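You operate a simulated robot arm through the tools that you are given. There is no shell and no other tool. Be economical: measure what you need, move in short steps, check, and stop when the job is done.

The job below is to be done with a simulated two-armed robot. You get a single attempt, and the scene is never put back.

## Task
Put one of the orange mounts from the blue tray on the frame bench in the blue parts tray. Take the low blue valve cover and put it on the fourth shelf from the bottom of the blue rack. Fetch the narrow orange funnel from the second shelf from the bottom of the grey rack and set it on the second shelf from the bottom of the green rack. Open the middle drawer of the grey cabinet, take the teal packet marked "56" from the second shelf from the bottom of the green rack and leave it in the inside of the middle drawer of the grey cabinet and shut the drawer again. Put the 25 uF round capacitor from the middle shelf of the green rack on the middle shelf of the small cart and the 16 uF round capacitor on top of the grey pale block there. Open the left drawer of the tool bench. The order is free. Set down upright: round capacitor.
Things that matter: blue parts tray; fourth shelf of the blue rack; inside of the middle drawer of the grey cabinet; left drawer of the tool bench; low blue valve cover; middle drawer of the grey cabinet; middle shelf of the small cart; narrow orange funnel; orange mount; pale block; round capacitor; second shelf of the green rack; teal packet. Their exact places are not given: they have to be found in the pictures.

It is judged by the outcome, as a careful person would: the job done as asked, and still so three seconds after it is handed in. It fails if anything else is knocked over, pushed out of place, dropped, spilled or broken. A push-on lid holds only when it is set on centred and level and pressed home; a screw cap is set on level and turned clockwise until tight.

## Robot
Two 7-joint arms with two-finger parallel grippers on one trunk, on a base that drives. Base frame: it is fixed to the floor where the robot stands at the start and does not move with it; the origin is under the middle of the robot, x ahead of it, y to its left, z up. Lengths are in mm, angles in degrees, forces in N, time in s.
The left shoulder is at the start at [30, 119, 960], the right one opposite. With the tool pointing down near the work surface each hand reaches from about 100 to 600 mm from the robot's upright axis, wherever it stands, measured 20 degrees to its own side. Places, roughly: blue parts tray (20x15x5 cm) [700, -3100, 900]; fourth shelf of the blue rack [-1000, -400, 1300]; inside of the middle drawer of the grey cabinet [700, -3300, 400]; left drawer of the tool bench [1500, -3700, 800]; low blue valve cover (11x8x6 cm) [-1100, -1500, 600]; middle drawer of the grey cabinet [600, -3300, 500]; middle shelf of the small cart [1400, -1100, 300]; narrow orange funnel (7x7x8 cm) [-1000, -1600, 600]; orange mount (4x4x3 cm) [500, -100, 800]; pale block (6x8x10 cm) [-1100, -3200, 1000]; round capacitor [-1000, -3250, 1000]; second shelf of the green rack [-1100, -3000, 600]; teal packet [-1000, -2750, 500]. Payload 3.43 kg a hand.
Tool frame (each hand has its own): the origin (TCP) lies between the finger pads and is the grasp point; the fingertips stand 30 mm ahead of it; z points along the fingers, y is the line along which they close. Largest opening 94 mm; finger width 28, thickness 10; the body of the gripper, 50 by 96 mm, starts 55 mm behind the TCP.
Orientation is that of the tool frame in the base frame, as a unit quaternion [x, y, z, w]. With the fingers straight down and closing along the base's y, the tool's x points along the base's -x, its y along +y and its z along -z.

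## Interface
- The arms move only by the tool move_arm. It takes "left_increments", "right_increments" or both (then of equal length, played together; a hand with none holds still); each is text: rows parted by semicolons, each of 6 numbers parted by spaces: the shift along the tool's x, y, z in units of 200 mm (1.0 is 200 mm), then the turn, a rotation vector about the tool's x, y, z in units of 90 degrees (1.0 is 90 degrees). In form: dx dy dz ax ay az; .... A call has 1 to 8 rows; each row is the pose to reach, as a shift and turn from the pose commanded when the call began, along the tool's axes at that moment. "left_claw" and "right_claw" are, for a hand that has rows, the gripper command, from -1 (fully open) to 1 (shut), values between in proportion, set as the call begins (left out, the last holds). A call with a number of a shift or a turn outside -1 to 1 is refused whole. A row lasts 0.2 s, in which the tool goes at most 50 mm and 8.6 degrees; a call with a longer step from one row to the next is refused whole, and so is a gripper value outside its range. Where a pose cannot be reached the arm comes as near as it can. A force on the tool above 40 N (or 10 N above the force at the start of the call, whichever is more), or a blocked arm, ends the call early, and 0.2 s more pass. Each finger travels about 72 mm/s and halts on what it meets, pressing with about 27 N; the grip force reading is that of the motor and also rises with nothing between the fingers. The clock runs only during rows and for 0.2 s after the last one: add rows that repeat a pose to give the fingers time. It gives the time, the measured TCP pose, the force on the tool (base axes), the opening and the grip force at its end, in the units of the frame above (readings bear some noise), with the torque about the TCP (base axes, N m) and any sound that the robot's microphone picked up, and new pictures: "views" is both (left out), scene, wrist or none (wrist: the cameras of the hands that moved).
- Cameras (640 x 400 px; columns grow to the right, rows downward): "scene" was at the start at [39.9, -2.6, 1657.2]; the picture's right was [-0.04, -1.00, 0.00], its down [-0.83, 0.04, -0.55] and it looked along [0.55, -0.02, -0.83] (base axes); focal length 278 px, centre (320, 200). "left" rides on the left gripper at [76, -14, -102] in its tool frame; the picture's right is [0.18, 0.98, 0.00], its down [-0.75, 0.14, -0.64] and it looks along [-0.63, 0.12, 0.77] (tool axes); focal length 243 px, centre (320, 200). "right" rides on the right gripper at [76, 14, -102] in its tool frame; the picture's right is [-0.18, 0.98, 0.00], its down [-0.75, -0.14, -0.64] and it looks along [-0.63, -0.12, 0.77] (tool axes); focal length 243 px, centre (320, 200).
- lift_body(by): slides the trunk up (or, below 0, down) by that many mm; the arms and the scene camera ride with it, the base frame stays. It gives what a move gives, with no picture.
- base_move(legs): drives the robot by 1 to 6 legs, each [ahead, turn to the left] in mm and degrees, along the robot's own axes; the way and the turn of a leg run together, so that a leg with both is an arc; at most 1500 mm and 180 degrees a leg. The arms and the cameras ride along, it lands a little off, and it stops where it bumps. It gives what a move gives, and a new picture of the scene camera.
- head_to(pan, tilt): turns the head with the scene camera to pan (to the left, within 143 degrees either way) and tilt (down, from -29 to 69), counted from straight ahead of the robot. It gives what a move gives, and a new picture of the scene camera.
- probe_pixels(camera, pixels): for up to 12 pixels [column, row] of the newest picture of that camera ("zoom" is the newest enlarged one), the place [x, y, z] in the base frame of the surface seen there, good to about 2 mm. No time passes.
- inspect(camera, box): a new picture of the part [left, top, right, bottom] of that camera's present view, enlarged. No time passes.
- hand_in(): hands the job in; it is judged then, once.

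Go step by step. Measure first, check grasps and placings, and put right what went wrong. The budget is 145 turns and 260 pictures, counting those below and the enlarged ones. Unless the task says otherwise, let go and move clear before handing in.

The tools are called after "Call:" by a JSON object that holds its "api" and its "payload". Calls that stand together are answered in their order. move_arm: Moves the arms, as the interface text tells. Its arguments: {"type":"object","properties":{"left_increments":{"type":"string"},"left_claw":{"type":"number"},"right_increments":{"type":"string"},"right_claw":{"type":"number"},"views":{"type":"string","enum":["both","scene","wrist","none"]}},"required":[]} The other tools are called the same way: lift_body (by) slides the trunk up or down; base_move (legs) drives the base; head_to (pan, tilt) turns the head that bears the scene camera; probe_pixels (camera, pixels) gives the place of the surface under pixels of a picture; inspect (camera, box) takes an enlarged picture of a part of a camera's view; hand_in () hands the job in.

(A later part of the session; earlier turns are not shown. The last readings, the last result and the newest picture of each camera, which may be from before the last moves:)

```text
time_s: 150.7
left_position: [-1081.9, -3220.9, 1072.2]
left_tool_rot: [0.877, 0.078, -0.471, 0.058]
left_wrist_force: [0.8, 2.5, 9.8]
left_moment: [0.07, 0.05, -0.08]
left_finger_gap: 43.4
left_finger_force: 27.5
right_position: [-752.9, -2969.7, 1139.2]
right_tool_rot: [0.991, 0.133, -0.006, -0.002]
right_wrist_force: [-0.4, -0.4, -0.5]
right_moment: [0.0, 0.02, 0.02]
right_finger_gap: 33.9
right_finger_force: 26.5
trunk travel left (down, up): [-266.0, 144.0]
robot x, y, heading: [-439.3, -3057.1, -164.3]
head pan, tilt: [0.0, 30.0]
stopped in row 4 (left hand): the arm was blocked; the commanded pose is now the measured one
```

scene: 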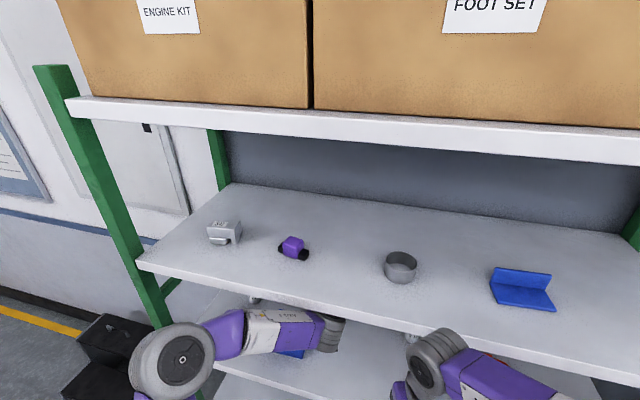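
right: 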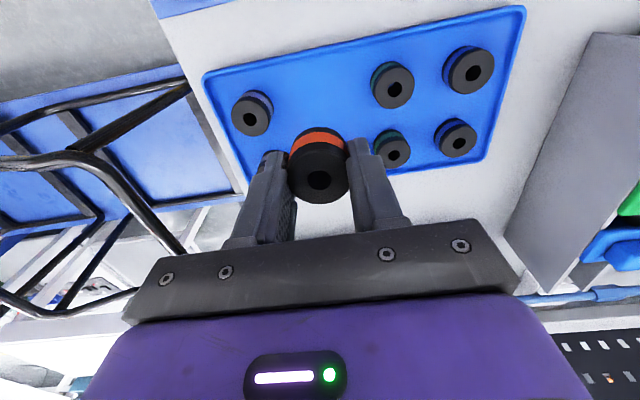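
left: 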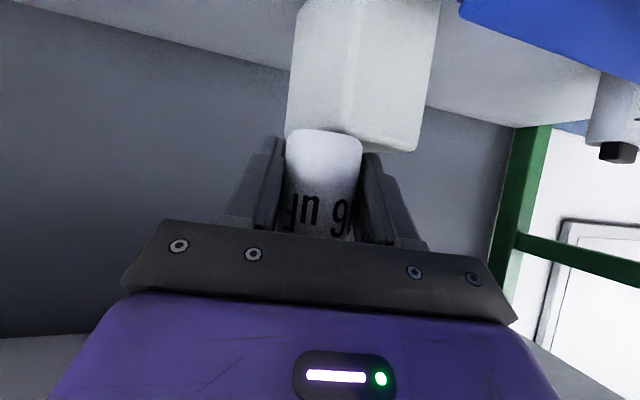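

The forearm hit shelf 4's front edge and the hand sagged until the cap touched the block. Retreat up and back while flattening the hand slightly.

Call:
{"api": "move_arm", "payload": {"left_increments": "-0.03 0 -0.05 0 -0.05 0; -0.03 0 -0.13 0 -0.07 0; 0.02 0 -0.25 0 -0.04 0; 0.088 0 -0.4 0 -0.04 0; 0.088 0 -0.4 0 -0.04 0", "views": "both"}}

```text
time_s: 151.9
left_position: [-1025.1, -3207.0, 1098.8]
left_tool_rot: [0.862, 0.081, -0.496, 0.062]
left_wrist_force: [0.2, 0.6, -0.7]
left_moment: [0.01, 0.01, -0.03]
left_finger_gap: 42.8
left_finger_force: 27.2
right_position: [-768.2, -2969.0, 1133.2]
right_tool_rot: [0.991, 0.132, 0.0, 0.0]
right_wrist_force: [-0.6, 0.5, -0.1]
right_moment: [0.01, 0.0, -0.01]
right_finger_gap: 34.1
right_finger_force: 27.3
trunk travel left (down, up): [-266.0, 144.0]
robot x, y, heading: [-439.6, -3055.1, -164.5]
head pan, tilt: [0.0, 30.0]
```

scene: 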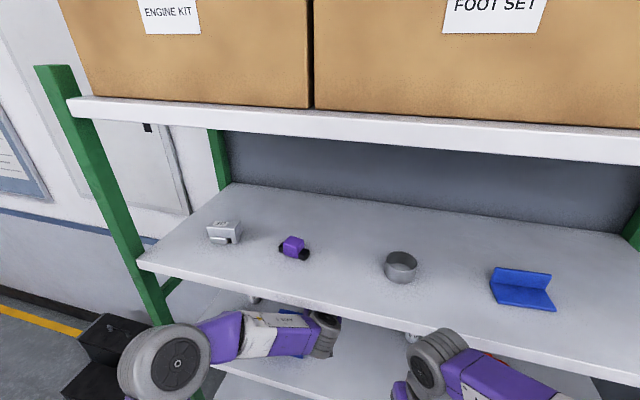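
left: 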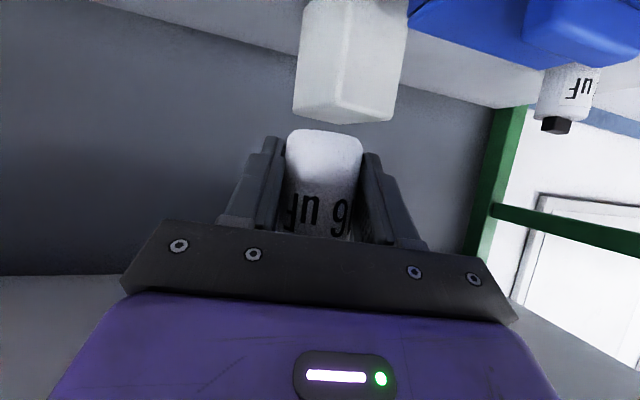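

Free again. I'll probe forearm height at the shelf edge and re-check the block and cap.

Call:
{"api": "probe_pixels", "payload": {"camera": "scene", "pixels": [[175, 325], [215, 318], [240, 312], [280, 313], [320, 312], [200, 280], [300, 302]]}}

Call:
{"api": "probe_pixels", "payload": {"camera": "left", "pixels": [[295, 115], [335, 122], [390, 120], [325, 135], [300, 140], [350, 145], [322, 215], [340, 100]]}}

```text
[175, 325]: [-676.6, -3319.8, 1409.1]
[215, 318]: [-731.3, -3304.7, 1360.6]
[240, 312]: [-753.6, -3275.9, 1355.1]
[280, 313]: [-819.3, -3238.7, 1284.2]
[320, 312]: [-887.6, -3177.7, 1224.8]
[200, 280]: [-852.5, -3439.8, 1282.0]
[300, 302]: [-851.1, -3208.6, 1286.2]
```

```text
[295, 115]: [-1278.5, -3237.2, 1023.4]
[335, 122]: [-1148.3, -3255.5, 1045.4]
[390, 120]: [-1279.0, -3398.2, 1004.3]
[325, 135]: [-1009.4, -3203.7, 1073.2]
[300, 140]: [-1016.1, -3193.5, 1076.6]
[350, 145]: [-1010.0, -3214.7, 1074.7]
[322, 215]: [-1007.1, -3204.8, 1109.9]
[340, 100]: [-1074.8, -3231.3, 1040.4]
```

Elbow is high (z 1409), forearm meets the shelf edge. Back out 300, lower trunk 200, raise the hand 200 to get a flatter forearm.

Call:
{"api": "base_move", "payload": {"legs": [[-300, 0]]}}

Call:
{"api": "lift_body", "payload": {"by": -200}}

Call:
{"api": "move_arm", "payload": {"left_increments": "-0.174 0 -0.1 0 0 0; -0.347 0 -0.2 0 0 0; -0.52 0 -0.3 0 0 0; -0.693 0 -0.4 0 0 0; -0.875 0 -0.505 0 0 0; -0.875 0 -0.505 0 0 0", "views": "both"}}

```text
time_s: 153.9
left_position: [-738.5, -3127.8, 1098.3]
left_tool_rot: [0.862, 0.08, -0.497, 0.062]
left_wrist_force: [-0.2, -0.7, -0.7]
left_moment: [0.01, -0.02, 0.02]
left_finger_gap: 43.1
left_finger_force: 27.2
right_position: [-481.4, -2889.1, 1134.1]
right_tool_rot: [0.991, 0.132, 0.0, 0.0]
right_wrist_force: [-0.8, -0.5, -1.3]
right_moment: [0.01, 0.01, 0.02]
right_finger_gap: 33.8
right_finger_force: 26.8
trunk travel left (down, up): [-266.0, 144.0]
robot x, y, heading: [-155.1, -2975.0, -164.8]
head pan, tilt: [0.0, 30.0]
```

scene: 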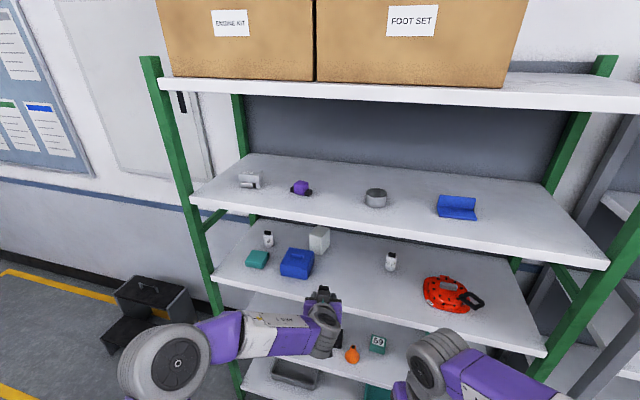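

```text
time_s: 156.1
left_position: [-738.6, -3127.9, 897.2]
left_tool_rot: [0.863, 0.081, -0.496, 0.063]
left_wrist_force: [-0.3, -0.1, -1.4]
left_moment: [-0.02, -0.02, 0.0]
left_finger_gap: 43.0
left_finger_force: 26.9
right_position: [-481.8, -2888.9, 934.4]
right_tool_rot: [0.991, 0.131, -0.001, 0.0]
right_wrist_force: [0.5, -0.7, -1.2]
right_moment: [0.0, 0.01, 0.03]
right_finger_gap: 34.0
right_finger_force: 27.0
trunk travel left (down, up): [-66.0, 344.0]
robot x, y, heading: [-154.7, -2978.1, -164.3]
head pan, tilt: [0.0, 30.0]
```

```text
time_s: 157.5
left_position: [-738.9, -3122.0, 1098.2]
left_tool_rot: [0.862, 0.081, -0.496, 0.063]
left_wrist_force: [0.0, -0.3, -1.0]
left_moment: [0.0, 0.0, 0.01]
left_finger_gap: 42.9
left_finger_force: 27.2
right_position: [-480.9, -2889.8, 933.8]
right_tool_rot: [0.991, 0.131, 0.0, 0.0]
right_wrist_force: [0.2, 0.6, -1.4]
right_moment: [-0.01, 0.01, 0.0]
right_finger_gap: 34.0
right_finger_force: 27.1
trunk travel left (down, up): [-66.0, 344.0]
robot x, y, heading: [-152.4, -2978.7, -164.7]
head pan, tilt: [0.0, 30.0]
```

scene: 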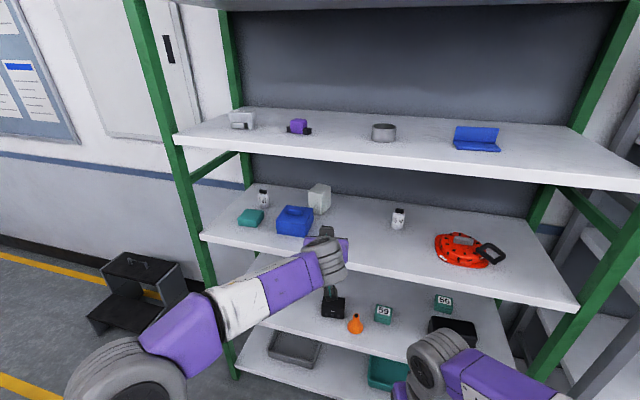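
left: 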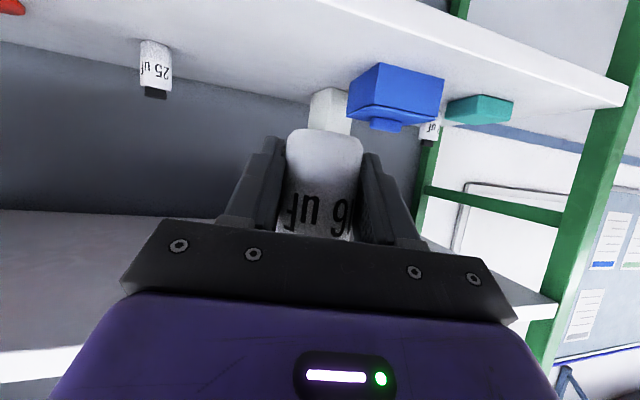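

The forearm is now much flatter. Re-measure the block top and held cap bottom.

Call:
{"api": "inspect", "payload": {"camera": "scene", "box": [270, 170, 370, 240]}}

Call:
{"api": "inspect", "payload": {"camera": "left", "box": [260, 110, 380, 250]}}

Call:
{"api": "probe_pixels", "payload": {"camera": "scene", "pixels": [[311, 189], [323, 183], [331, 187], [320, 193], [320, 188]]}}

Call:
{"api": "probe_pixels", "payload": {"camera": "left", "pixels": [[300, 135], [350, 138], [325, 131], [325, 145], [295, 200], [345, 205], [322, 160], [320, 200]]}}

```text
5.71 times, centred on (320, 205) of scene
```

zoom: 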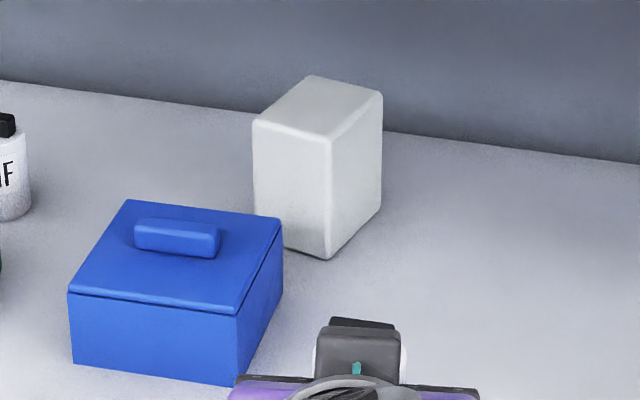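

```text
2.86 times, centred on (320, 180) of left
```

zoom: 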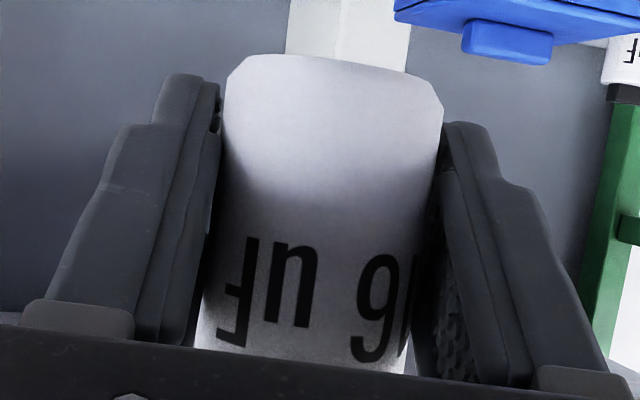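

```text
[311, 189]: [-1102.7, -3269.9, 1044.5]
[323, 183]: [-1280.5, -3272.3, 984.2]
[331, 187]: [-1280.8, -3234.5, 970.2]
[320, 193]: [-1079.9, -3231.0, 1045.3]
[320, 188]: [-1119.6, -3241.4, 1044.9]
```

```text
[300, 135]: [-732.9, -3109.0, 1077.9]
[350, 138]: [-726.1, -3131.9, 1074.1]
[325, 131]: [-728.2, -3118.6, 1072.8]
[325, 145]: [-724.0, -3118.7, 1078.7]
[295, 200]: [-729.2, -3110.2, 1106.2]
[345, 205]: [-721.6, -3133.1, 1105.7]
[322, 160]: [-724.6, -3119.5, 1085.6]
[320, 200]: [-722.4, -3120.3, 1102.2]
```

Cap is vertical in the grip, its bottom 27 mm below TCP; block hasn't moved (centre ≈ (-1117,-3242)). Drive in 300 mm.

Call:
{"api": "base_move", "payload": {"legs": [[300, 0]]}}

```text
time_s: 159.6
left_position: [-1026.9, -3201.8, 1098.4]
left_tool_rot: [0.863, 0.081, -0.495, 0.062]
left_wrist_force: [-0.3, 0.1, -1.5]
left_moment: [0.01, 0.0, -0.01]
left_finger_gap: 43.2
left_finger_force: 27.3
right_position: [-769.4, -2968.7, 932.9]
right_tool_rot: [0.991, 0.132, 0.001, 0.0]
right_wrist_force: [0.1, 0.9, -0.5]
right_moment: [-0.02, 0.01, 0.0]
right_finger_gap: 33.9
right_finger_force: 27.0
trunk travel left (down, up): [-66.0, 344.0]
robot x, y, heading: [-444.4, -3052.5, -164.4]
head pan, tilt: [0.0, 30.0]
```

scene: 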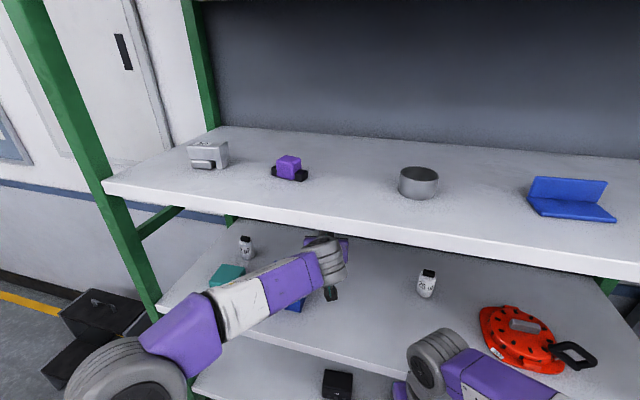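

Forearm is well below the shelf above. Move forward 92, left 22 (tool axes).

Call:
{"api": "move_arm", "payload": {"left_increments": "-0.08 0.04 0.13 0 0 0; -0.16 0.08 0.27 0 0 0; -0.23 0.1125 0.398 0 0 0; -0.23 0.1125 0.398 0 0 0; -0.23 0.1125 0.398 0 0 0", "views": "wrist"}}

```text
time_s: 160.8
left_position: [-1113.1, -3242.4, 1099.8]
left_tool_rot: [0.862, 0.081, -0.496, 0.063]
left_wrist_force: [-0.2, -0.1, -1.3]
left_moment: [0.0, 0.0, -0.01]
left_finger_gap: 42.9
left_finger_force: 27.3
right_position: [-769.9, -2969.0, 933.3]
right_tool_rot: [0.991, 0.132, 0.0, 0.0]
right_wrist_force: [0.5, -0.5, -0.6]
right_moment: [0.0, -0.01, 0.02]
right_finger_gap: 33.7
right_finger_force: 26.8
trunk travel left (down, up): [-66.0, 344.0]
robot x, y, heading: [-444.3, -3059.7, -164.5]
head pan, tilt: [0.0, 30.0]
```

left: 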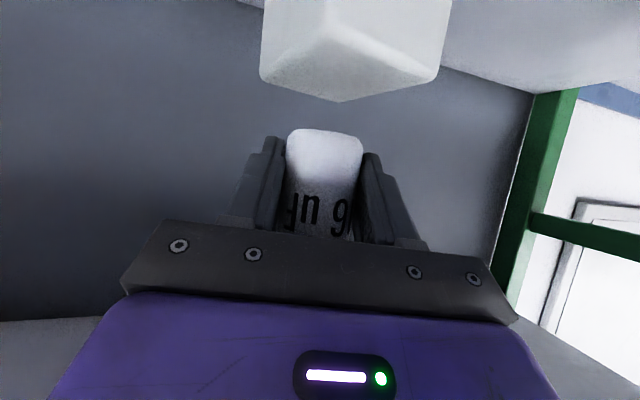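

Call:
{"api": "probe_pixels", "payload": {"camera": "left", "pixels": [[268, 73], [338, 98], [434, 76], [345, 40], [340, 70], [300, 80], [390, 80]]}}

```text
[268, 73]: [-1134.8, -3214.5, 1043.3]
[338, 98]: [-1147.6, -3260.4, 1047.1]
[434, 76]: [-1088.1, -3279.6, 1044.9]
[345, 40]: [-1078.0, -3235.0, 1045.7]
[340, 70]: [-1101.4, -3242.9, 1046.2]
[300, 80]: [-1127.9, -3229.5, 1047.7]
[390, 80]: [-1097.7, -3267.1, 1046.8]
```

Block centre is (-1113,-3246); cap axis ≈ (-1117,-3243). Lower ~27 mm with a small correction.

Call:
{"api": "move_arm", "payload": {"left_increments": "0.05 0.015 0.015 0 0 0; 0.09 0.015 0.035 0 0 0; 0.115 0.015 0.049 0 0 0; 0.124 0.015 0.055 0 0 0; 0.124 0.015 0.055 0 0 0", "views": "wrist"}}

```text
time_s: 161.9
left_position: [-1108.8, -3245.6, 1072.0]
left_tool_rot: [0.862, 0.081, -0.496, 0.063]
left_wrist_force: [1.1, 0.0, -1.2]
left_moment: [0.0, 0.03, 0.01]
left_finger_gap: 42.7
left_finger_force: 27.1
right_position: [-769.7, -2969.1, 933.1]
right_tool_rot: [0.991, 0.133, 0.0, 0.0]
right_wrist_force: [1.1, 1.0, -0.5]
right_moment: [-0.02, 0.07, 0.02]
right_finger_gap: 33.9
right_finger_force: 27.1
trunk travel left (down, up): [-66.0, 344.0]
robot x, y, heading: [-444.1, -3058.8, -164.4]
head pan, tilt: [0.0, 30.0]
```

left: 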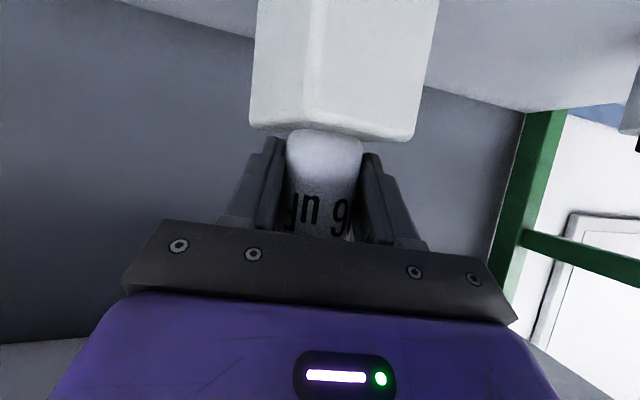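

No contact yet; lower in 1–2 mm steps.

Call:
{"api": "move_arm", "payload": {"left_increments": "0.009 0 0.005 0 0 0; 0.013 0 0.0075 0 0 0; 0.017 0 0.01 0 0 0; 0.017 0 0.01 0 0 0", "views": "none"}}

Call:
{"api": "probe_pixels", "payload": {"camera": "left", "pixels": [[324, 134], [324, 145], [345, 138]]}}

```text
time_s: 162.9
left_position: [-1108.5, -3245.8, 1072.7]
left_tool_rot: [0.861, 0.081, -0.499, 0.062]
left_wrist_force: [-5.8, -1.5, 16.5]
left_moment: [0.1, -0.06, 0.02]
left_finger_gap: 42.8
left_finger_force: 27.0
right_position: [-769.7, -2968.7, 934.2]
right_tool_rot: [0.991, 0.132, 0.0, 0.0]
right_wrist_force: [0.5, 0.6, -0.4]
right_moment: [0.01, -0.04, 0.01]
right_finger_gap: 33.6
right_finger_force: 26.9
trunk travel left (down, up): [-66.0, 344.0]
robot x, y, heading: [-444.5, -3058.9, -164.4]
head pan, tilt: [0.0, 30.0]
```

```text
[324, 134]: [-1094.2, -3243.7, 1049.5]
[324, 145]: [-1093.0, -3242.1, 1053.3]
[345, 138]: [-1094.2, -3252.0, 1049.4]
```

Firm contact (16 N). Ease off 2 mm, open, and retreat.

Call:
{"api": "move_arm", "payload": {"left_increments": "-0.009 0 -0.005 0 0 0; -0.009 0 -0.005 0 0 0", "views": "none"}}

Call:
{"api": "move_arm", "payload": {"left_increments": "0 0 0 0 0 0; 0 0 0 0 0 0; 0 0 0 0 0 0; 0 0 -0.1 0 0 0; 0 0 -0.25 0 0 0; 0 0 -0.45 0 0 0; 0 0 -0.6 0 0 0", "left_claw": -0.35, "views": "wrist"}}

```text
time_s: 163.6
left_position: [-1109.3, -3246.2, 1072.6]
left_tool_rot: [0.862, 0.081, -0.497, 0.064]
left_wrist_force: [-4.5, -0.6, 16.5]
left_moment: [0.13, 0.04, 0.07]
left_finger_gap: 43.0
left_finger_force: 27.4
right_position: [-768.2, -2969.2, 933.9]
right_tool_rot: [0.991, 0.132, 0.0, 0.0]
right_wrist_force: [0.3, 0.2, -0.7]
right_moment: [0.02, 0.03, -0.02]
right_finger_gap: 34.0
right_finger_force: 26.8
trunk travel left (down, up): [-66.0, 344.0]
robot x, y, heading: [-442.3, -3054.4, -164.4]
head pan, tilt: [0.0, 30.0]
```

```text
time_s: 165.2
left_position: [-1007.8, -3222.6, 1130.9]
left_tool_rot: [0.863, 0.081, -0.495, 0.063]
left_wrist_force: [0.1, 0.5, 0.0]
left_moment: [0.03, 0.01, -0.01]
left_finger_gap: 63.4
left_finger_force: 0.0
right_position: [-769.4, -2968.7, 932.4]
right_tool_rot: [0.991, 0.132, 0.0, -0.001]
right_wrist_force: [0.2, -0.2, -0.5]
right_moment: [0.0, -0.01, -0.04]
right_finger_gap: 33.8
right_finger_force: 26.9
trunk travel left (down, up): [-66.0, 344.0]
robot x, y, heading: [-441.3, -3059.8, -164.7]
head pan, tilt: [0.0, 30.0]
```

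left: 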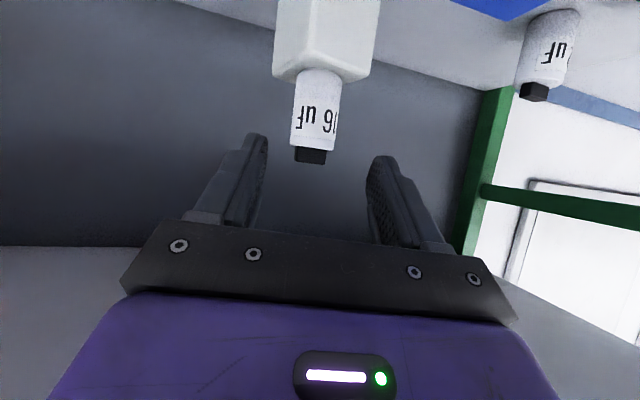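

16 uF stands upright on the block. Next packet 56: back out and drive in front of it.

Call:
{"api": "base_move", "payload": {"legs": [[-230, 0], [0, -105.3], [345, 0], [0, 90]]}}

Call:
{"api": "lift_body", "payload": {"by": -66}}

Call:
{"api": "head_to", "payload": {"pan": 0, "tilt": 40}}

Call:
{"api": "inspect", "payload": {"camera": "scene", "box": [240, 220, 400, 320]}}

```text
time_s: 177.0
left_position: [-811.8, -2662.6, 1132.3]
left_tool_rot: [0.865, -0.034, -0.5, -0.003]
left_wrist_force: [0.2, -0.5, 0.3]
left_moment: [0.01, 0.01, 0.0]
left_finger_gap: 63.5
left_finger_force: 0.1
right_position: [-514.8, -2479.5, 933.0]
right_tool_rot: [1.0, -0.001, 0.001, 0.0]
right_wrist_force: [-0.6, 0.4, -0.7]
right_moment: [-0.03, -0.01, -0.03]
right_finger_gap: 33.7
right_finger_force: 26.9
trunk travel left (down, up): [-66.0, 344.0]
robot x, y, heading: [-225.2, -2649.5, -179.4]
head pan, tilt: [0.0, 30.0]
```

scene: 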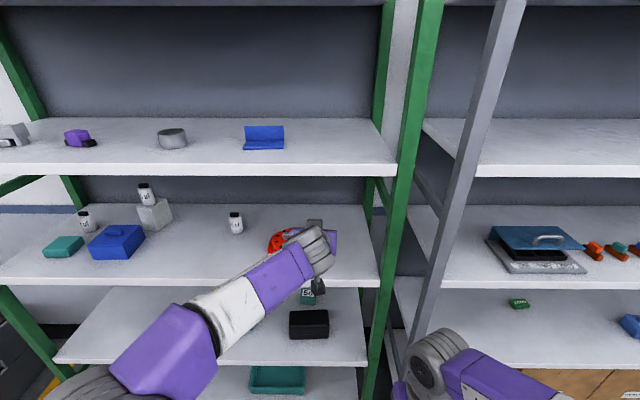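

```text
time_s: 178.0
left_position: [-813.2, -2661.4, 1064.7]
left_tool_rot: [0.866, -0.034, -0.5, -0.004]
left_wrist_force: [0.2, -0.1, -0.1]
left_moment: [-0.03, 0.01, 0.04]
left_finger_gap: 63.2
left_finger_force: 0.0
right_position: [-514.2, -2479.5, 867.6]
right_tool_rot: [1.0, 0.0, 0.0, 0.0]
right_wrist_force: [0.6, 0.6, -0.6]
right_moment: [0.03, 0.0, -0.02]
right_finger_gap: 33.7
right_finger_force: 27.3
trunk travel left (down, up): [0.0, 410.0]
robot x, y, heading: [-226.9, -2650.2, -179.7]
head pan, tilt: [0.0, 30.0]
```

```text
time_s: 178.7
left_position: [-811.5, -2662.0, 1065.3]
left_tool_rot: [0.866, -0.034, -0.499, -0.004]
left_wrist_force: [0.6, -0.1, -0.1]
left_moment: [0.02, 0.01, 0.03]
left_finger_gap: 63.4
left_finger_force: 0.0
right_position: [-514.6, -2479.8, 867.6]
right_tool_rot: [1.0, 0.0, 0.001, -0.001]
right_wrist_force: [-0.1, -0.3, -1.2]
right_moment: [0.03, 0.01, 0.0]
right_finger_gap: 33.8
right_finger_force: 27.3
trunk travel left (down, up): [0.0, 410.0]
robot x, y, heading: [-226.2, -2649.3, -179.8]
head pan, tilt: [0.0, 40.0]
```

scene: 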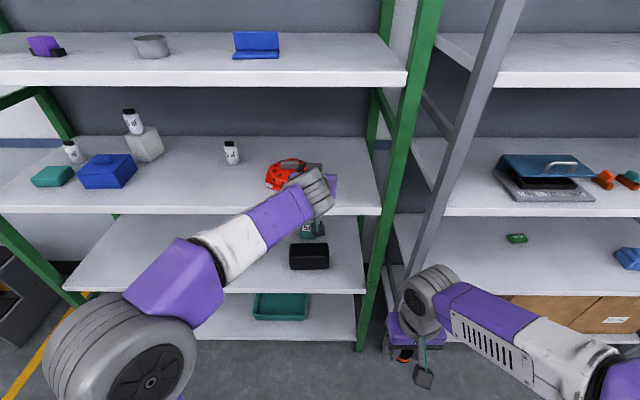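

```text
4.00 times, centred on (320, 270) of scene
```

zoom: 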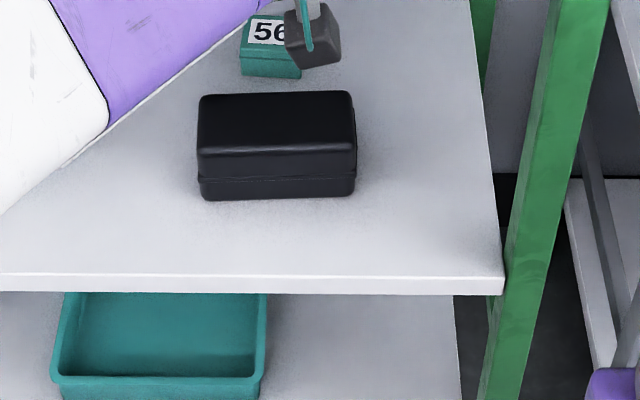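

Call:
{"api": "probe_pixels", "payload": {"camera": "zoom", "pixels": [[205, 100], [350, 97], [205, 150], [350, 150], [275, 190], [270, 60], [245, 45], [245, 70], [297, 75], [265, 20], [275, 30], [275, 100]]}}

```text
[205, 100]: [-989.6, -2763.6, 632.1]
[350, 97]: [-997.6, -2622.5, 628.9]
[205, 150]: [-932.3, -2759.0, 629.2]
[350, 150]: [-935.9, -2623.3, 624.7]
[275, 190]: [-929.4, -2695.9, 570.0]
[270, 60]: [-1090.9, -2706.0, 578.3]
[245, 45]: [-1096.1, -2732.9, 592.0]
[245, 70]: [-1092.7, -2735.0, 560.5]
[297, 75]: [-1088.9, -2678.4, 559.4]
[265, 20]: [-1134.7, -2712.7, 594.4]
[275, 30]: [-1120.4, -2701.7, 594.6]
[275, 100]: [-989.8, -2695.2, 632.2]
```

Black box top is 632 and ends at x≈-997; packet 56 centre (-1115,-2706), 58 wide, top 595. I'll reach far over the box with the hand at ~55°: first pull back, lower and tilt outside the rack.

Call:
{"api": "move_arm", "payload": {"left_increments": "0.12 0 -0.2 0 0.05 0; 0.33 0 -0.085 0 0.11 0; 0.535 0 0.032 0 0.17 0; 0.74 0 0.15 0 0.23 0; 0.945 0 0.265 0 0.278 0; 0.945 0 0.265 0 0.278 0", "left_claw": -0.75, "views": "none"}}

```text
time_s: 180.1
left_position: [-763.4, -2669.9, 874.3]
left_tool_rot: [0.953, -0.033, -0.301, 0.004]
left_wrist_force: [-0.2, 0.0, 0.1]
left_moment: [0.01, -0.03, 0.01]
left_finger_gap: 82.2
left_finger_force: 0.1
right_position: [-514.9, -2479.2, 868.5]
right_tool_rot: [1.0, 0.0, 0.0, -0.001]
right_wrist_force: [0.1, -0.2, -0.3]
right_moment: [0.01, 0.01, 0.04]
right_finger_gap: 33.8
right_finger_force: 27.1
trunk travel left (down, up): [0.0, 410.0]
robot x, y, heading: [-220.9, -2652.9, -179.7]
head pan, tilt: [0.0, 40.0]
```

Tool yaw (176°) matches the packet's. Drive forward 60, then drop outside the rack to z ≈ 685 at 45°.

Call:
{"api": "base_move", "payload": {"legs": [[60, 0]]}}

Call:
{"api": "move_arm", "payload": {"left_increments": "0.11 0.056 0.155 0 -0.022 0; 0.217 0.112 0.31 0 -0.044 0; 0.325 0.168 0.464 0 -0.066 0; 0.434 0.224 0.62 0 -0.09 0; 0.542 0.28 0.774 0 -0.111 0; 0.542 0.28 0.774 0 -0.111 0", "views": "wrist"}}

```text
time_s: 181.1
left_position: [-823.5, -2671.0, 875.9]
left_tool_rot: [0.953, -0.033, -0.301, 0.004]
left_wrist_force: [-0.3, 1.1, -1.1]
left_moment: [0.02, -0.02, 0.0]
left_finger_gap: 82.2
left_finger_force: 0.2
right_position: [-574.5, -2479.4, 868.2]
right_tool_rot: [1.0, 0.0, 0.0, 0.001]
right_wrist_force: [-1.2, -0.5, -1.1]
right_moment: [0.0, -0.04, 0.0]
right_finger_gap: 33.8
right_finger_force: 27.1
trunk travel left (down, up): [0.0, 410.0]
robot x, y, heading: [-283.8, -2646.9, -179.5]
head pan, tilt: [0.0, 40.0]
```

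scene: 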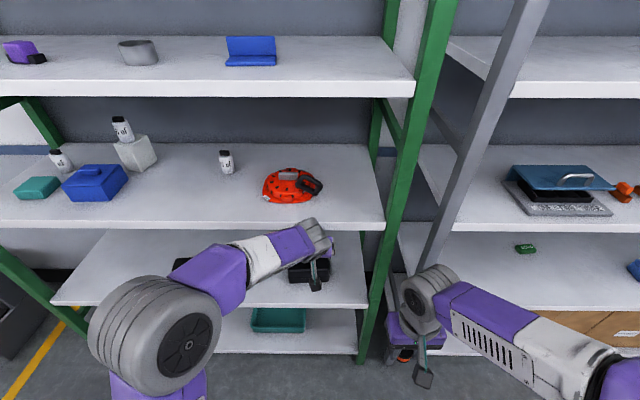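

```text
time_s: 182.5
left_position: [-826.4, -2732.6, 689.5]
left_tool_rot: [0.923, -0.033, -0.383, 0.001]
left_wrist_force: [0.5, -0.3, 0.9]
left_moment: [-0.04, 0.04, -0.02]
left_finger_gap: 82.3
left_finger_force: 0.1
right_position: [-574.5, -2479.7, 867.0]
right_tool_rot: [1.0, 0.001, 0.0, -0.001]
right_wrist_force: [0.2, -0.4, -1.1]
right_moment: [0.03, 0.0, 0.0]
right_finger_gap: 33.8
right_finger_force: 27.0
trunk travel left (down, up): [0.0, 410.0]
robot x, y, heading: [-284.7, -2649.9, -179.6]
head pan, tilt: [0.0, 40.0]
```

left: 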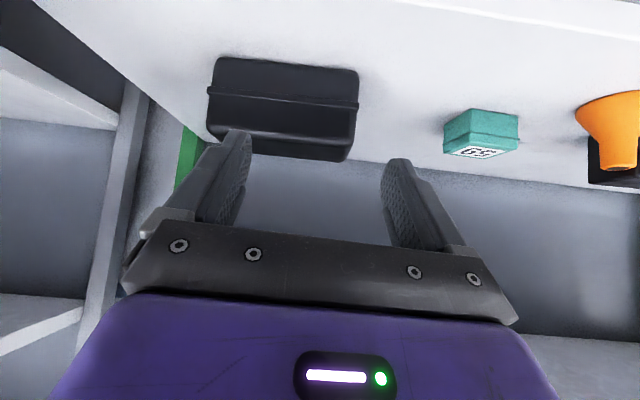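

Now enter horizontally at z 689 over the black box.

Call:
{"api": "move_arm", "payload": {"left_increments": "-0.15 -0.005 0.15 0 0 0; -0.3 -0.01 0.3 0 0 0; -0.45 -0.015 0.45 0 0 0; -0.6 -0.02 0.6 0 0 0; -0.75 -0.025 0.75 0 0 0; -0.88 -0.03 0.88 0 0 0; -0.98 -0.035 0.98 0 0 0; -0.98 -0.035 0.98 0 0 0", "views": "both"}}

```text
time_s: 184.3
left_position: [-1067.0, -2715.1, 687.0]
left_tool_rot: [0.923, -0.033, -0.383, 0.001]
left_wrist_force: [0.6, 0.8, -0.3]
left_moment: [0.02, -0.02, 0.02]
left_finger_gap: 82.2
left_finger_force: 0.1
left hand out of reach, approached as far as the arm can: row 6, 7, 8
right_position: [-573.2, -2480.5, 867.6]
right_tool_rot: [1.0, 0.0, 0.001, -0.001]
right_wrist_force: [-0.2, 0.5, -1.2]
right_moment: [0.0, 0.02, 0.0]
right_finger_gap: 33.7
right_finger_force: 27.1
trunk travel left (down, up): [0.0, 410.0]
robot x, y, heading: [-283.6, -2650.9, -179.4]
head pan, tilt: [0.0, 40.0]
```

scene: 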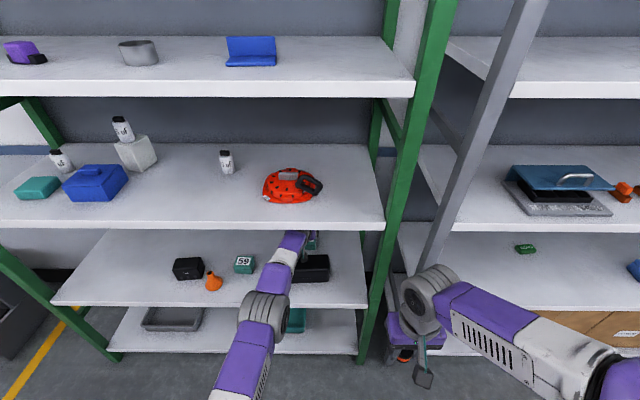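
left: 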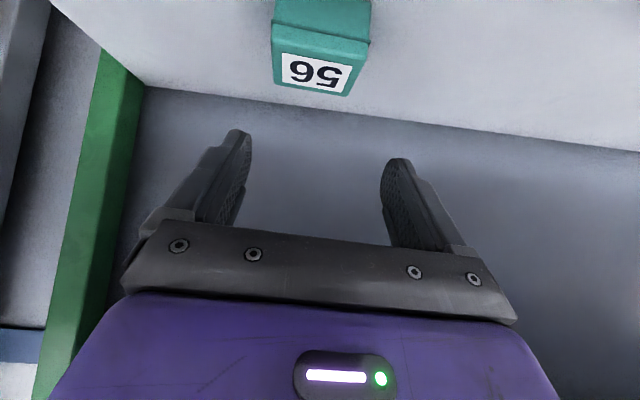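

Arm is fully stretched at 783 mm ahead; drive the base forward 60 mm, then descend.

Call:
{"api": "base_move", "payload": {"legs": [[60, 0]]}}

Call:
{"api": "inspect", "payload": {"camera": "left", "box": [160, 0, 480, 200]}}

Call:
{"api": "probe_pixels", "payload": {"camera": "zoom", "pixels": [[320, 160], [250, 130], [380, 130], [320, 100], [320, 190], [240, 100], [400, 100]]}}

```text
time_s: 185.3
left_position: [-1127.4, -2714.9, 688.1]
left_tool_rot: [0.924, -0.033, -0.382, 0.001]
left_wrist_force: [-0.2, -0.2, 0.0]
left_moment: [0.01, 0.01, -0.05]
left_finger_gap: 82.3
left_finger_force: 0.0
right_position: [-635.5, -2480.8, 867.7]
right_tool_rot: [1.0, 0.0, 0.0, 0.0]
right_wrist_force: [-0.3, -0.1, -0.3]
right_moment: [-0.01, -0.02, -0.01]
right_finger_gap: 34.0
right_finger_force: 26.4
trunk travel left (down, up): [0.0, 410.0]
robot x, y, heading: [-342.1, -2651.8, -179.4]
head pan, tilt: [0.0, 40.0]
```

scene: 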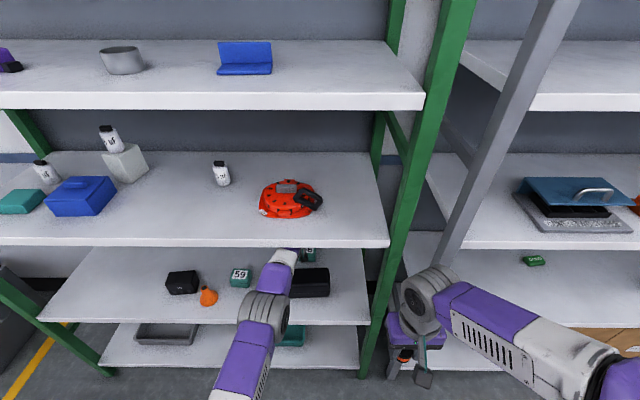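

```text
2.00 times, centred on (320, 100) of left
```

zoom: 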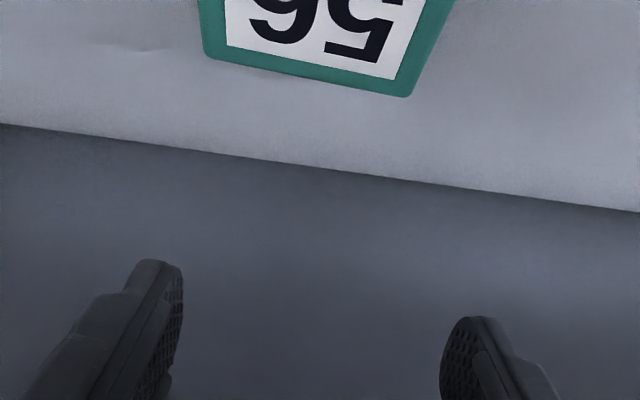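

```text
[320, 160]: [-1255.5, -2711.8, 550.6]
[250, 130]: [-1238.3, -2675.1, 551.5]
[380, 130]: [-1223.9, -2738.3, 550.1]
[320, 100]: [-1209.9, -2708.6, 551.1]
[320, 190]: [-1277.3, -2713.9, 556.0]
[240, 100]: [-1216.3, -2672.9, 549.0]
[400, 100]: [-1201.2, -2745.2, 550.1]
```

Descend onto packet 56 with fingers straddling it (y ±41 vs packet ±29).

Call:
{"api": "move_arm", "payload": {"left_increments": "0.09 -0.05 0.07 0 0.03 0; 0.19 -0.05 0.14 0 0.06 0; 0.28 -0.05 0.21 0 0.09 0; 0.34 -0.05 0.255 0 0.11 0; 0.38 -0.05 0.285 0 0.11 0; 0.38 -0.05 0.285 0 0.11 0", "views": "wrist"}}

```text
time_s: 186.7
left_position: [-1094.2, -2712.3, 607.6]
left_tool_rot: [0.952, -0.033, -0.305, 0.004]
left_wrist_force: [-4.9, 3.4, 21.3]
left_moment: [-0.07, -2.82, 0.45]
left_finger_gap: 82.4
left_finger_force: 0.1
left hand out of reach, approached as far as the arm can: row 1, 2, 3, 4, 5, 6
right_position: [-632.9, -2480.4, 868.3]
right_tool_rot: [1.0, 0.0, -0.001, 0.0]
right_wrist_force: [-0.3, -0.1, -0.6]
right_moment: [0.0, -0.01, 0.0]
right_finger_gap: 33.8
right_finger_force: 26.9
trunk travel left (down, up): [0.0, 410.0]
robot x, y, heading: [-340.9, -2646.3, -179.8]
head pan, tilt: [0.0, 40.0]
```

left: 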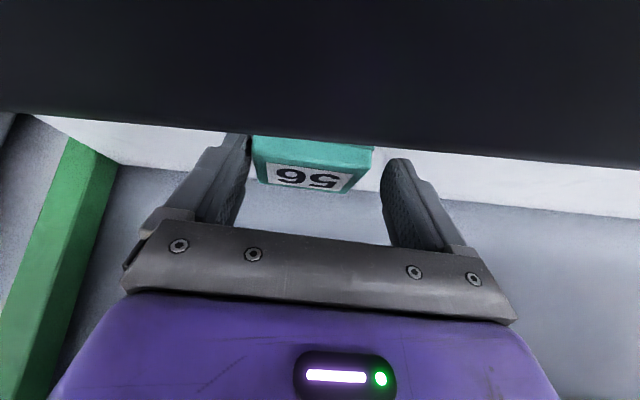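

The wrist camera bracket is resting on the black box (21 N up, ~130 mm behind TCP). Lift, tilt steeper to 65°, then move the base 70 mm closer and descend again.

Call:
{"api": "move_arm", "payload": {"left_increments": "-0.06 0 -0.08 0 0.02 0; -0.13 0 -0.18 0 0.06 0; -0.19 0 -0.27 0 0.111 0; -0.19 0 -0.27 0 0.111 0", "views": "none"}}

Call:
{"api": "base_move", "payload": {"legs": [[70, 0]]}}

Call:
{"api": "inspect", "payload": {"camera": "left", "box": [0, 0, 640, 400]}}

```text
time_s: 187.7
left_position: [-1072.1, -2715.9, 665.7]
left_tool_rot: [0.976, -0.033, -0.216, 0.006]
left_wrist_force: [0.2, 0.0, -0.5]
left_moment: [-0.01, 0.01, -0.01]
left_finger_gap: 82.2
left_finger_force: 0.0
left hand out of reach, approached as far as the arm can: row 2, 3, 4
right_position: [-633.4, -2479.9, 869.1]
right_tool_rot: [1.0, 0.0, 0.0, 0.001]
right_wrist_force: [0.0, -0.7, -0.9]
right_moment: [-0.02, 0.06, 0.04]
right_finger_gap: 34.1
right_finger_force: 27.1
trunk travel left (down, up): [0.0, 410.0]
robot x, y, heading: [-341.6, -2649.4, -179.7]
head pan, tilt: [0.0, 40.0]
```

```text
time_s: 188.7
left_position: [-1141.7, -2716.3, 667.7]
left_tool_rot: [0.976, -0.033, -0.217, 0.006]
left_wrist_force: [0.1, 0.7, -0.5]
left_moment: [0.02, -0.02, -0.01]
left_finger_gap: 82.4
left_finger_force: 0.1
right_position: [-704.1, -2480.2, 867.6]
right_tool_rot: [1.0, 0.0, 0.0, 0.0]
right_wrist_force: [0.1, -0.5, -1.0]
right_moment: [0.04, 0.03, -0.03]
right_finger_gap: 34.0
right_finger_force: 27.7
trunk travel left (down, up): [0.0, 410.0]
robot x, y, heading: [-410.5, -2652.3, -179.6]
head pan, tilt: [0.0, 40.0]
```

scene: 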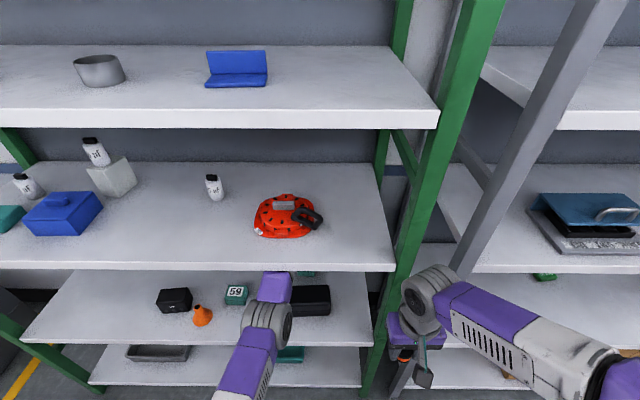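

```text
1.00 times, centred on (320, 200) of left (not enlarged: the box is as wide or as high as the picture)
```

zoom: 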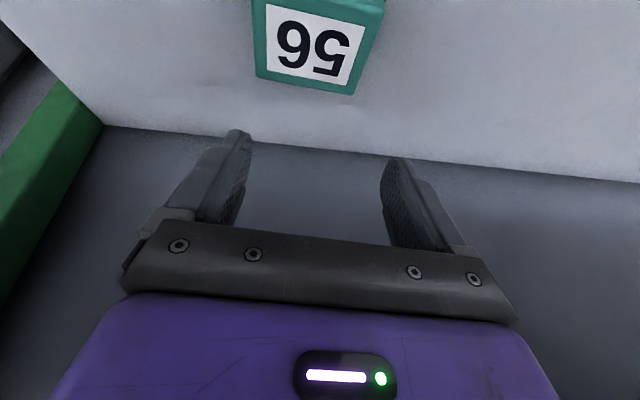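

Call:
{"api": "probe_pixels", "payload": {"camera": "zoom", "pixels": [[260, 74], [350, 91], [310, 45], [258, 20], [375, 30], [320, 5], [350, 60], [266, 50]]}}

```text
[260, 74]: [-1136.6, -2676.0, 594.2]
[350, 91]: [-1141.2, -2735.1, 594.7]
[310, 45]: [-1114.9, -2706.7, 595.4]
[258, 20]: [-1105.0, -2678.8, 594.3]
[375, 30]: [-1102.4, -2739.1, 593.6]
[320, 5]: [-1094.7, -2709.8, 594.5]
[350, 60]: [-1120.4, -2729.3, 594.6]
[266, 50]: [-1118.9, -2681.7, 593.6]
```

Packet spans x -1091…-1140, y -2676…-2737. Shift back 29 mm, then straight down to z 594.

Call:
{"api": "move_arm", "payload": {"left_increments": "0.131 -0.057 -0.061 0 0 0; 0.18 -0.057 0.045 0 0 0; 0.235 -0.057 0.16 0 0 0; 0.287 -0.057 0.272 0 0 0; 0.287 -0.057 0.272 0 0 0", "views": "wrist"}}

```text
time_s: 189.9
left_position: [-1131.1, -2719.3, 587.3]
left_tool_rot: [0.976, -0.018, -0.214, 0.018]
left_wrist_force: [0.4, -0.3, -0.2]
left_moment: [0.01, 0.01, 0.02]
left_finger_gap: 82.0
left_finger_force: 0.1
left hand out of reach, approached as far as the arm can: row 1, 2, 3, 4, 5
right_position: [-703.0, -2480.6, 868.0]
right_tool_rot: [1.0, 0.0, 0.0, 0.0]
right_wrist_force: [-0.2, 0.1, -1.3]
right_moment: [0.02, -0.01, 0.01]
right_finger_gap: 34.0
right_finger_force: 26.9
trunk travel left (down, up): [0.0, 410.0]
robot x, y, heading: [-414.6, -2650.0, -179.5]
head pan, tilt: [0.0, 40.0]
```

left: 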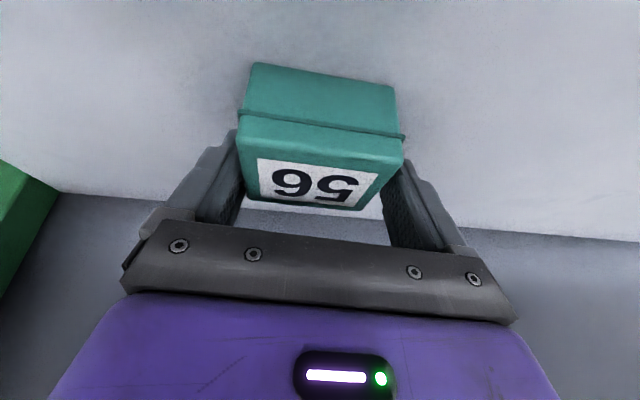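

The fingers straddle the packet but sit ~12 mm south and ~15 mm deep. I'll nudge the base: back 15 mm, turn right 0.9°.

Call:
{"api": "base_move", "payload": {"legs": [[-14, -0.9]]}}

Call:
{"api": "inspect", "payload": {"camera": "left", "box": [0, 0, 640, 400]}}

Call:
{"api": "probe_pixels", "payload": {"camera": "zoom", "pixels": [[245, 125], [395, 150], [320, 180], [250, 190], [360, 205], [320, 100]]}}

```text
time_s: 190.6
left_position: [-1117.5, -2707.4, 589.8]
left_tool_rot: [0.976, -0.026, -0.215, 0.016]
left_wrist_force: [-0.5, -0.4, 0.2]
left_moment: [0.0, 0.0, -0.03]
left_finger_gap: 82.4
left_finger_force: 0.0
right_position: [-685.5, -2476.2, 868.4]
right_tool_rot: [1.0, -0.008, 0.0, 0.001]
right_wrist_force: [-0.5, 0.4, -0.9]
right_moment: [-0.01, 0.02, -0.06]
right_finger_gap: 33.8
right_finger_force: 27.2
trunk travel left (down, up): [0.0, 410.0]
robot x, y, heading: [-394.1, -2651.4, 179.7]
head pan, tilt: [0.0, 40.0]
```

scene: 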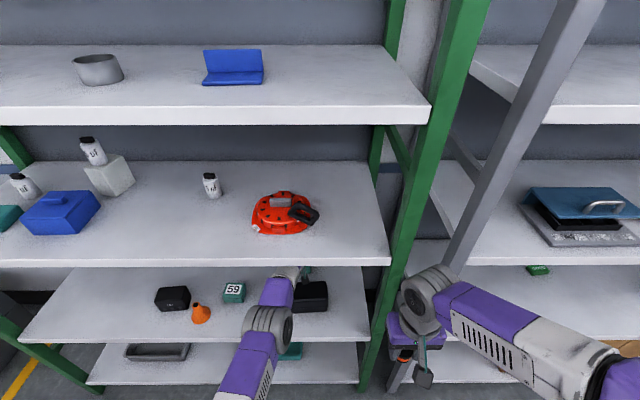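

```text
1.00 times, centred on (320, 200) of left (not enlarged: the box is as wide or as high as the picture)
```

zoom: 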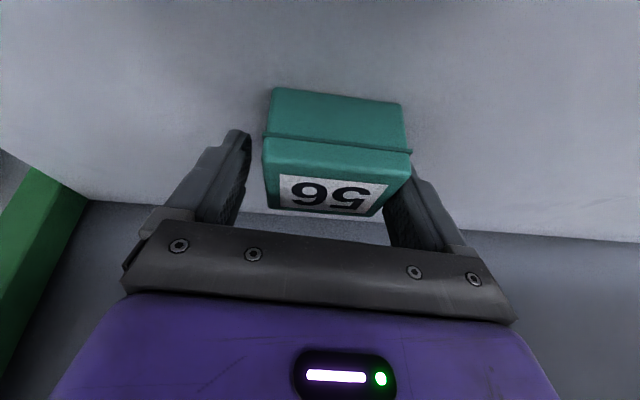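

```text
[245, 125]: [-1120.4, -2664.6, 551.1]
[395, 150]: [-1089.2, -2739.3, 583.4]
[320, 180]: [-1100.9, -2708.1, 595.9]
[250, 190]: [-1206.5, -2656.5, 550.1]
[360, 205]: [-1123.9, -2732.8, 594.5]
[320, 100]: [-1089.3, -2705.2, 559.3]
```

Packet is within the fingers. Close, then lift 100 mm to clear the black box.

Call:
{"api": "move_arm", "payload": {"left_increments": "0 0 0 0 0 0; 0 0 0 0 0 0; 0 0 0 0 0 0; -0.04 0 -0.09 0 0 0; -0.085 0 -0.18 0 0 0; -0.15 0 -0.32 0 0 0; -0.22 0 -0.46 0 0 0; -0.22 0 -0.46 0 0 0", "left_claw": 0.6, "views": "both"}}

```text
time_s: 192.6
left_position: [-1088.1, -2700.7, 605.1]
left_tool_rot: [0.987, -0.036, -0.151, 0.028]
left_wrist_force: [1.5, 1.2, -2.3]
left_moment: [-0.01, -0.03, -0.04]
left_finger_gap: 70.2
left_finger_force: 26.9
right_position: [-688.0, -2474.0, 867.6]
right_tool_rot: [1.0, -0.009, 0.001, -0.001]
right_wrist_force: [-0.6, -0.1, -0.5]
right_moment: [-0.02, 0.0, 0.0]
right_finger_gap: 34.1
right_finger_force: 27.0
trunk travel left (down, up): [0.0, 410.0]
robot x, y, heading: [-396.1, -2653.5, 179.7]
head pan, tilt: [0.0, 40.0]
stopped in row 8 (left hand): the arm was blocked; the commanded pose is now the measured one
```

scene: 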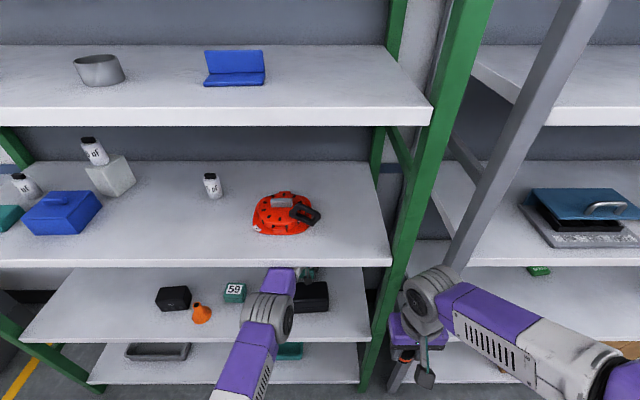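
left: 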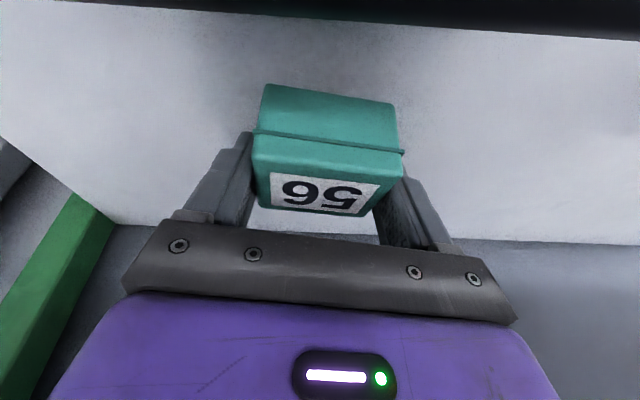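

Packet gripped and off the shelf, but the forearm is against shelf 3 again. Extend forward and flatten the hand (lowers the elbow), then rise.

Call:
{"api": "move_arm", "payload": {"left_increments": "-0.125 0 -0.012 0 -0.08 0; -0.247 0 -0.015 0 -0.16 0; -0.37 0 -0.01 0 -0.24 0; -0.465 0 -0.138 0 -0.24 0; -0.51 0 -0.28 0 -0.24 0; -0.51 0 -0.28 0 -0.24 0", "views": "both"}}

```text
time_s: 194.0
left_position: [-1166.7, -2690.0, 678.1]
left_tool_rot: [0.943, -0.042, -0.329, 0.02]
left_wrist_force: [0.4, -0.2, -1.1]
left_moment: [0.0, 0.01, -0.02]
left_finger_gap: 70.3
left_finger_force: 27.4
left hand out of reach, approached as far as the arm can: row 4
right_position: [-689.1, -2476.3, 865.5]
right_tool_rot: [1.0, -0.008, 0.003, 0.0]
right_wrist_force: [0.5, 1.0, -0.9]
right_moment: [0.0, 0.0, 0.03]
right_finger_gap: 34.0
right_finger_force: 26.9
trunk travel left (down, up): [0.0, 410.0]
robot x, y, heading: [-397.2, -2654.7, 179.3]
head pan, tilt: [0.0, 40.0]
```

scene: 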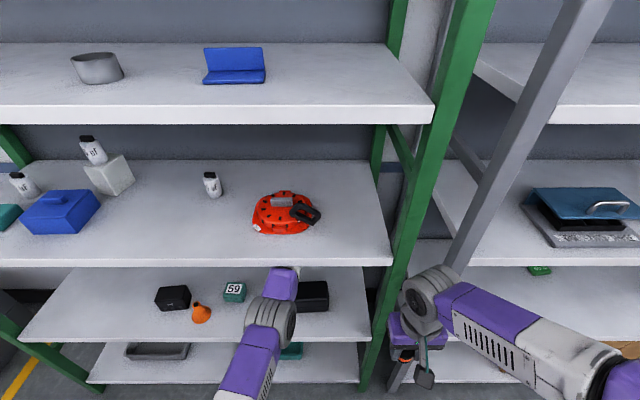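
left: 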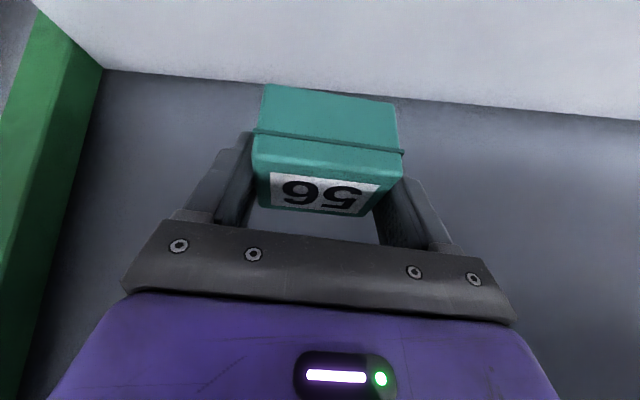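

Call:
{"api": "probe_pixels", "payload": {"camera": "left", "pixels": [[268, 90], [390, 108], [330, 96], [260, 130], [398, 150], [320, 160], [270, 205], [350, 212]]}}

```text
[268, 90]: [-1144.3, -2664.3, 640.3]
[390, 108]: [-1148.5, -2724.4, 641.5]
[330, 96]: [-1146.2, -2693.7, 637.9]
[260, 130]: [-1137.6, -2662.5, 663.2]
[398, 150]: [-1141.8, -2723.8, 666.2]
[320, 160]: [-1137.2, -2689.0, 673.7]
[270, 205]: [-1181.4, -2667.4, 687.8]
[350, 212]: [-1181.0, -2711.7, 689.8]
```

Lowest packet edge is z≈638 vs box top 632. Raise 18 mm more, then back straight out.

Call:
{"api": "move_arm", "payload": {"left_increments": "-0.03 0 -0.04 0 0 0; -0.055 0 -0.075 0 0 0; -0.055 0 -0.075 0 0 0", "views": "none"}}

```text
time_s: 195.0
left_position: [-1160.0, -2690.4, 674.1]
left_tool_rot: [0.949, -0.043, -0.311, 0.024]
left_wrist_force: [0.0, -0.1, -1.5]
left_moment: [-0.01, -0.01, -0.01]
left_finger_gap: 70.1
left_finger_force: 26.9
right_position: [-688.6, -2476.5, 868.2]
right_tool_rot: [1.0, -0.008, 0.001, -0.001]
right_wrist_force: [-0.2, -0.1, -1.0]
right_moment: [-0.01, -0.02, 0.0]
right_finger_gap: 34.1
right_finger_force: 26.8
trunk travel left (down, up): [0.0, 410.0]
robot x, y, heading: [-398.0, -2650.6, 179.6]
head pan, tilt: [0.0, 40.0]
stopped in row 3 (left hand): the arm was blocked; the commanded pose is now the measured one
```

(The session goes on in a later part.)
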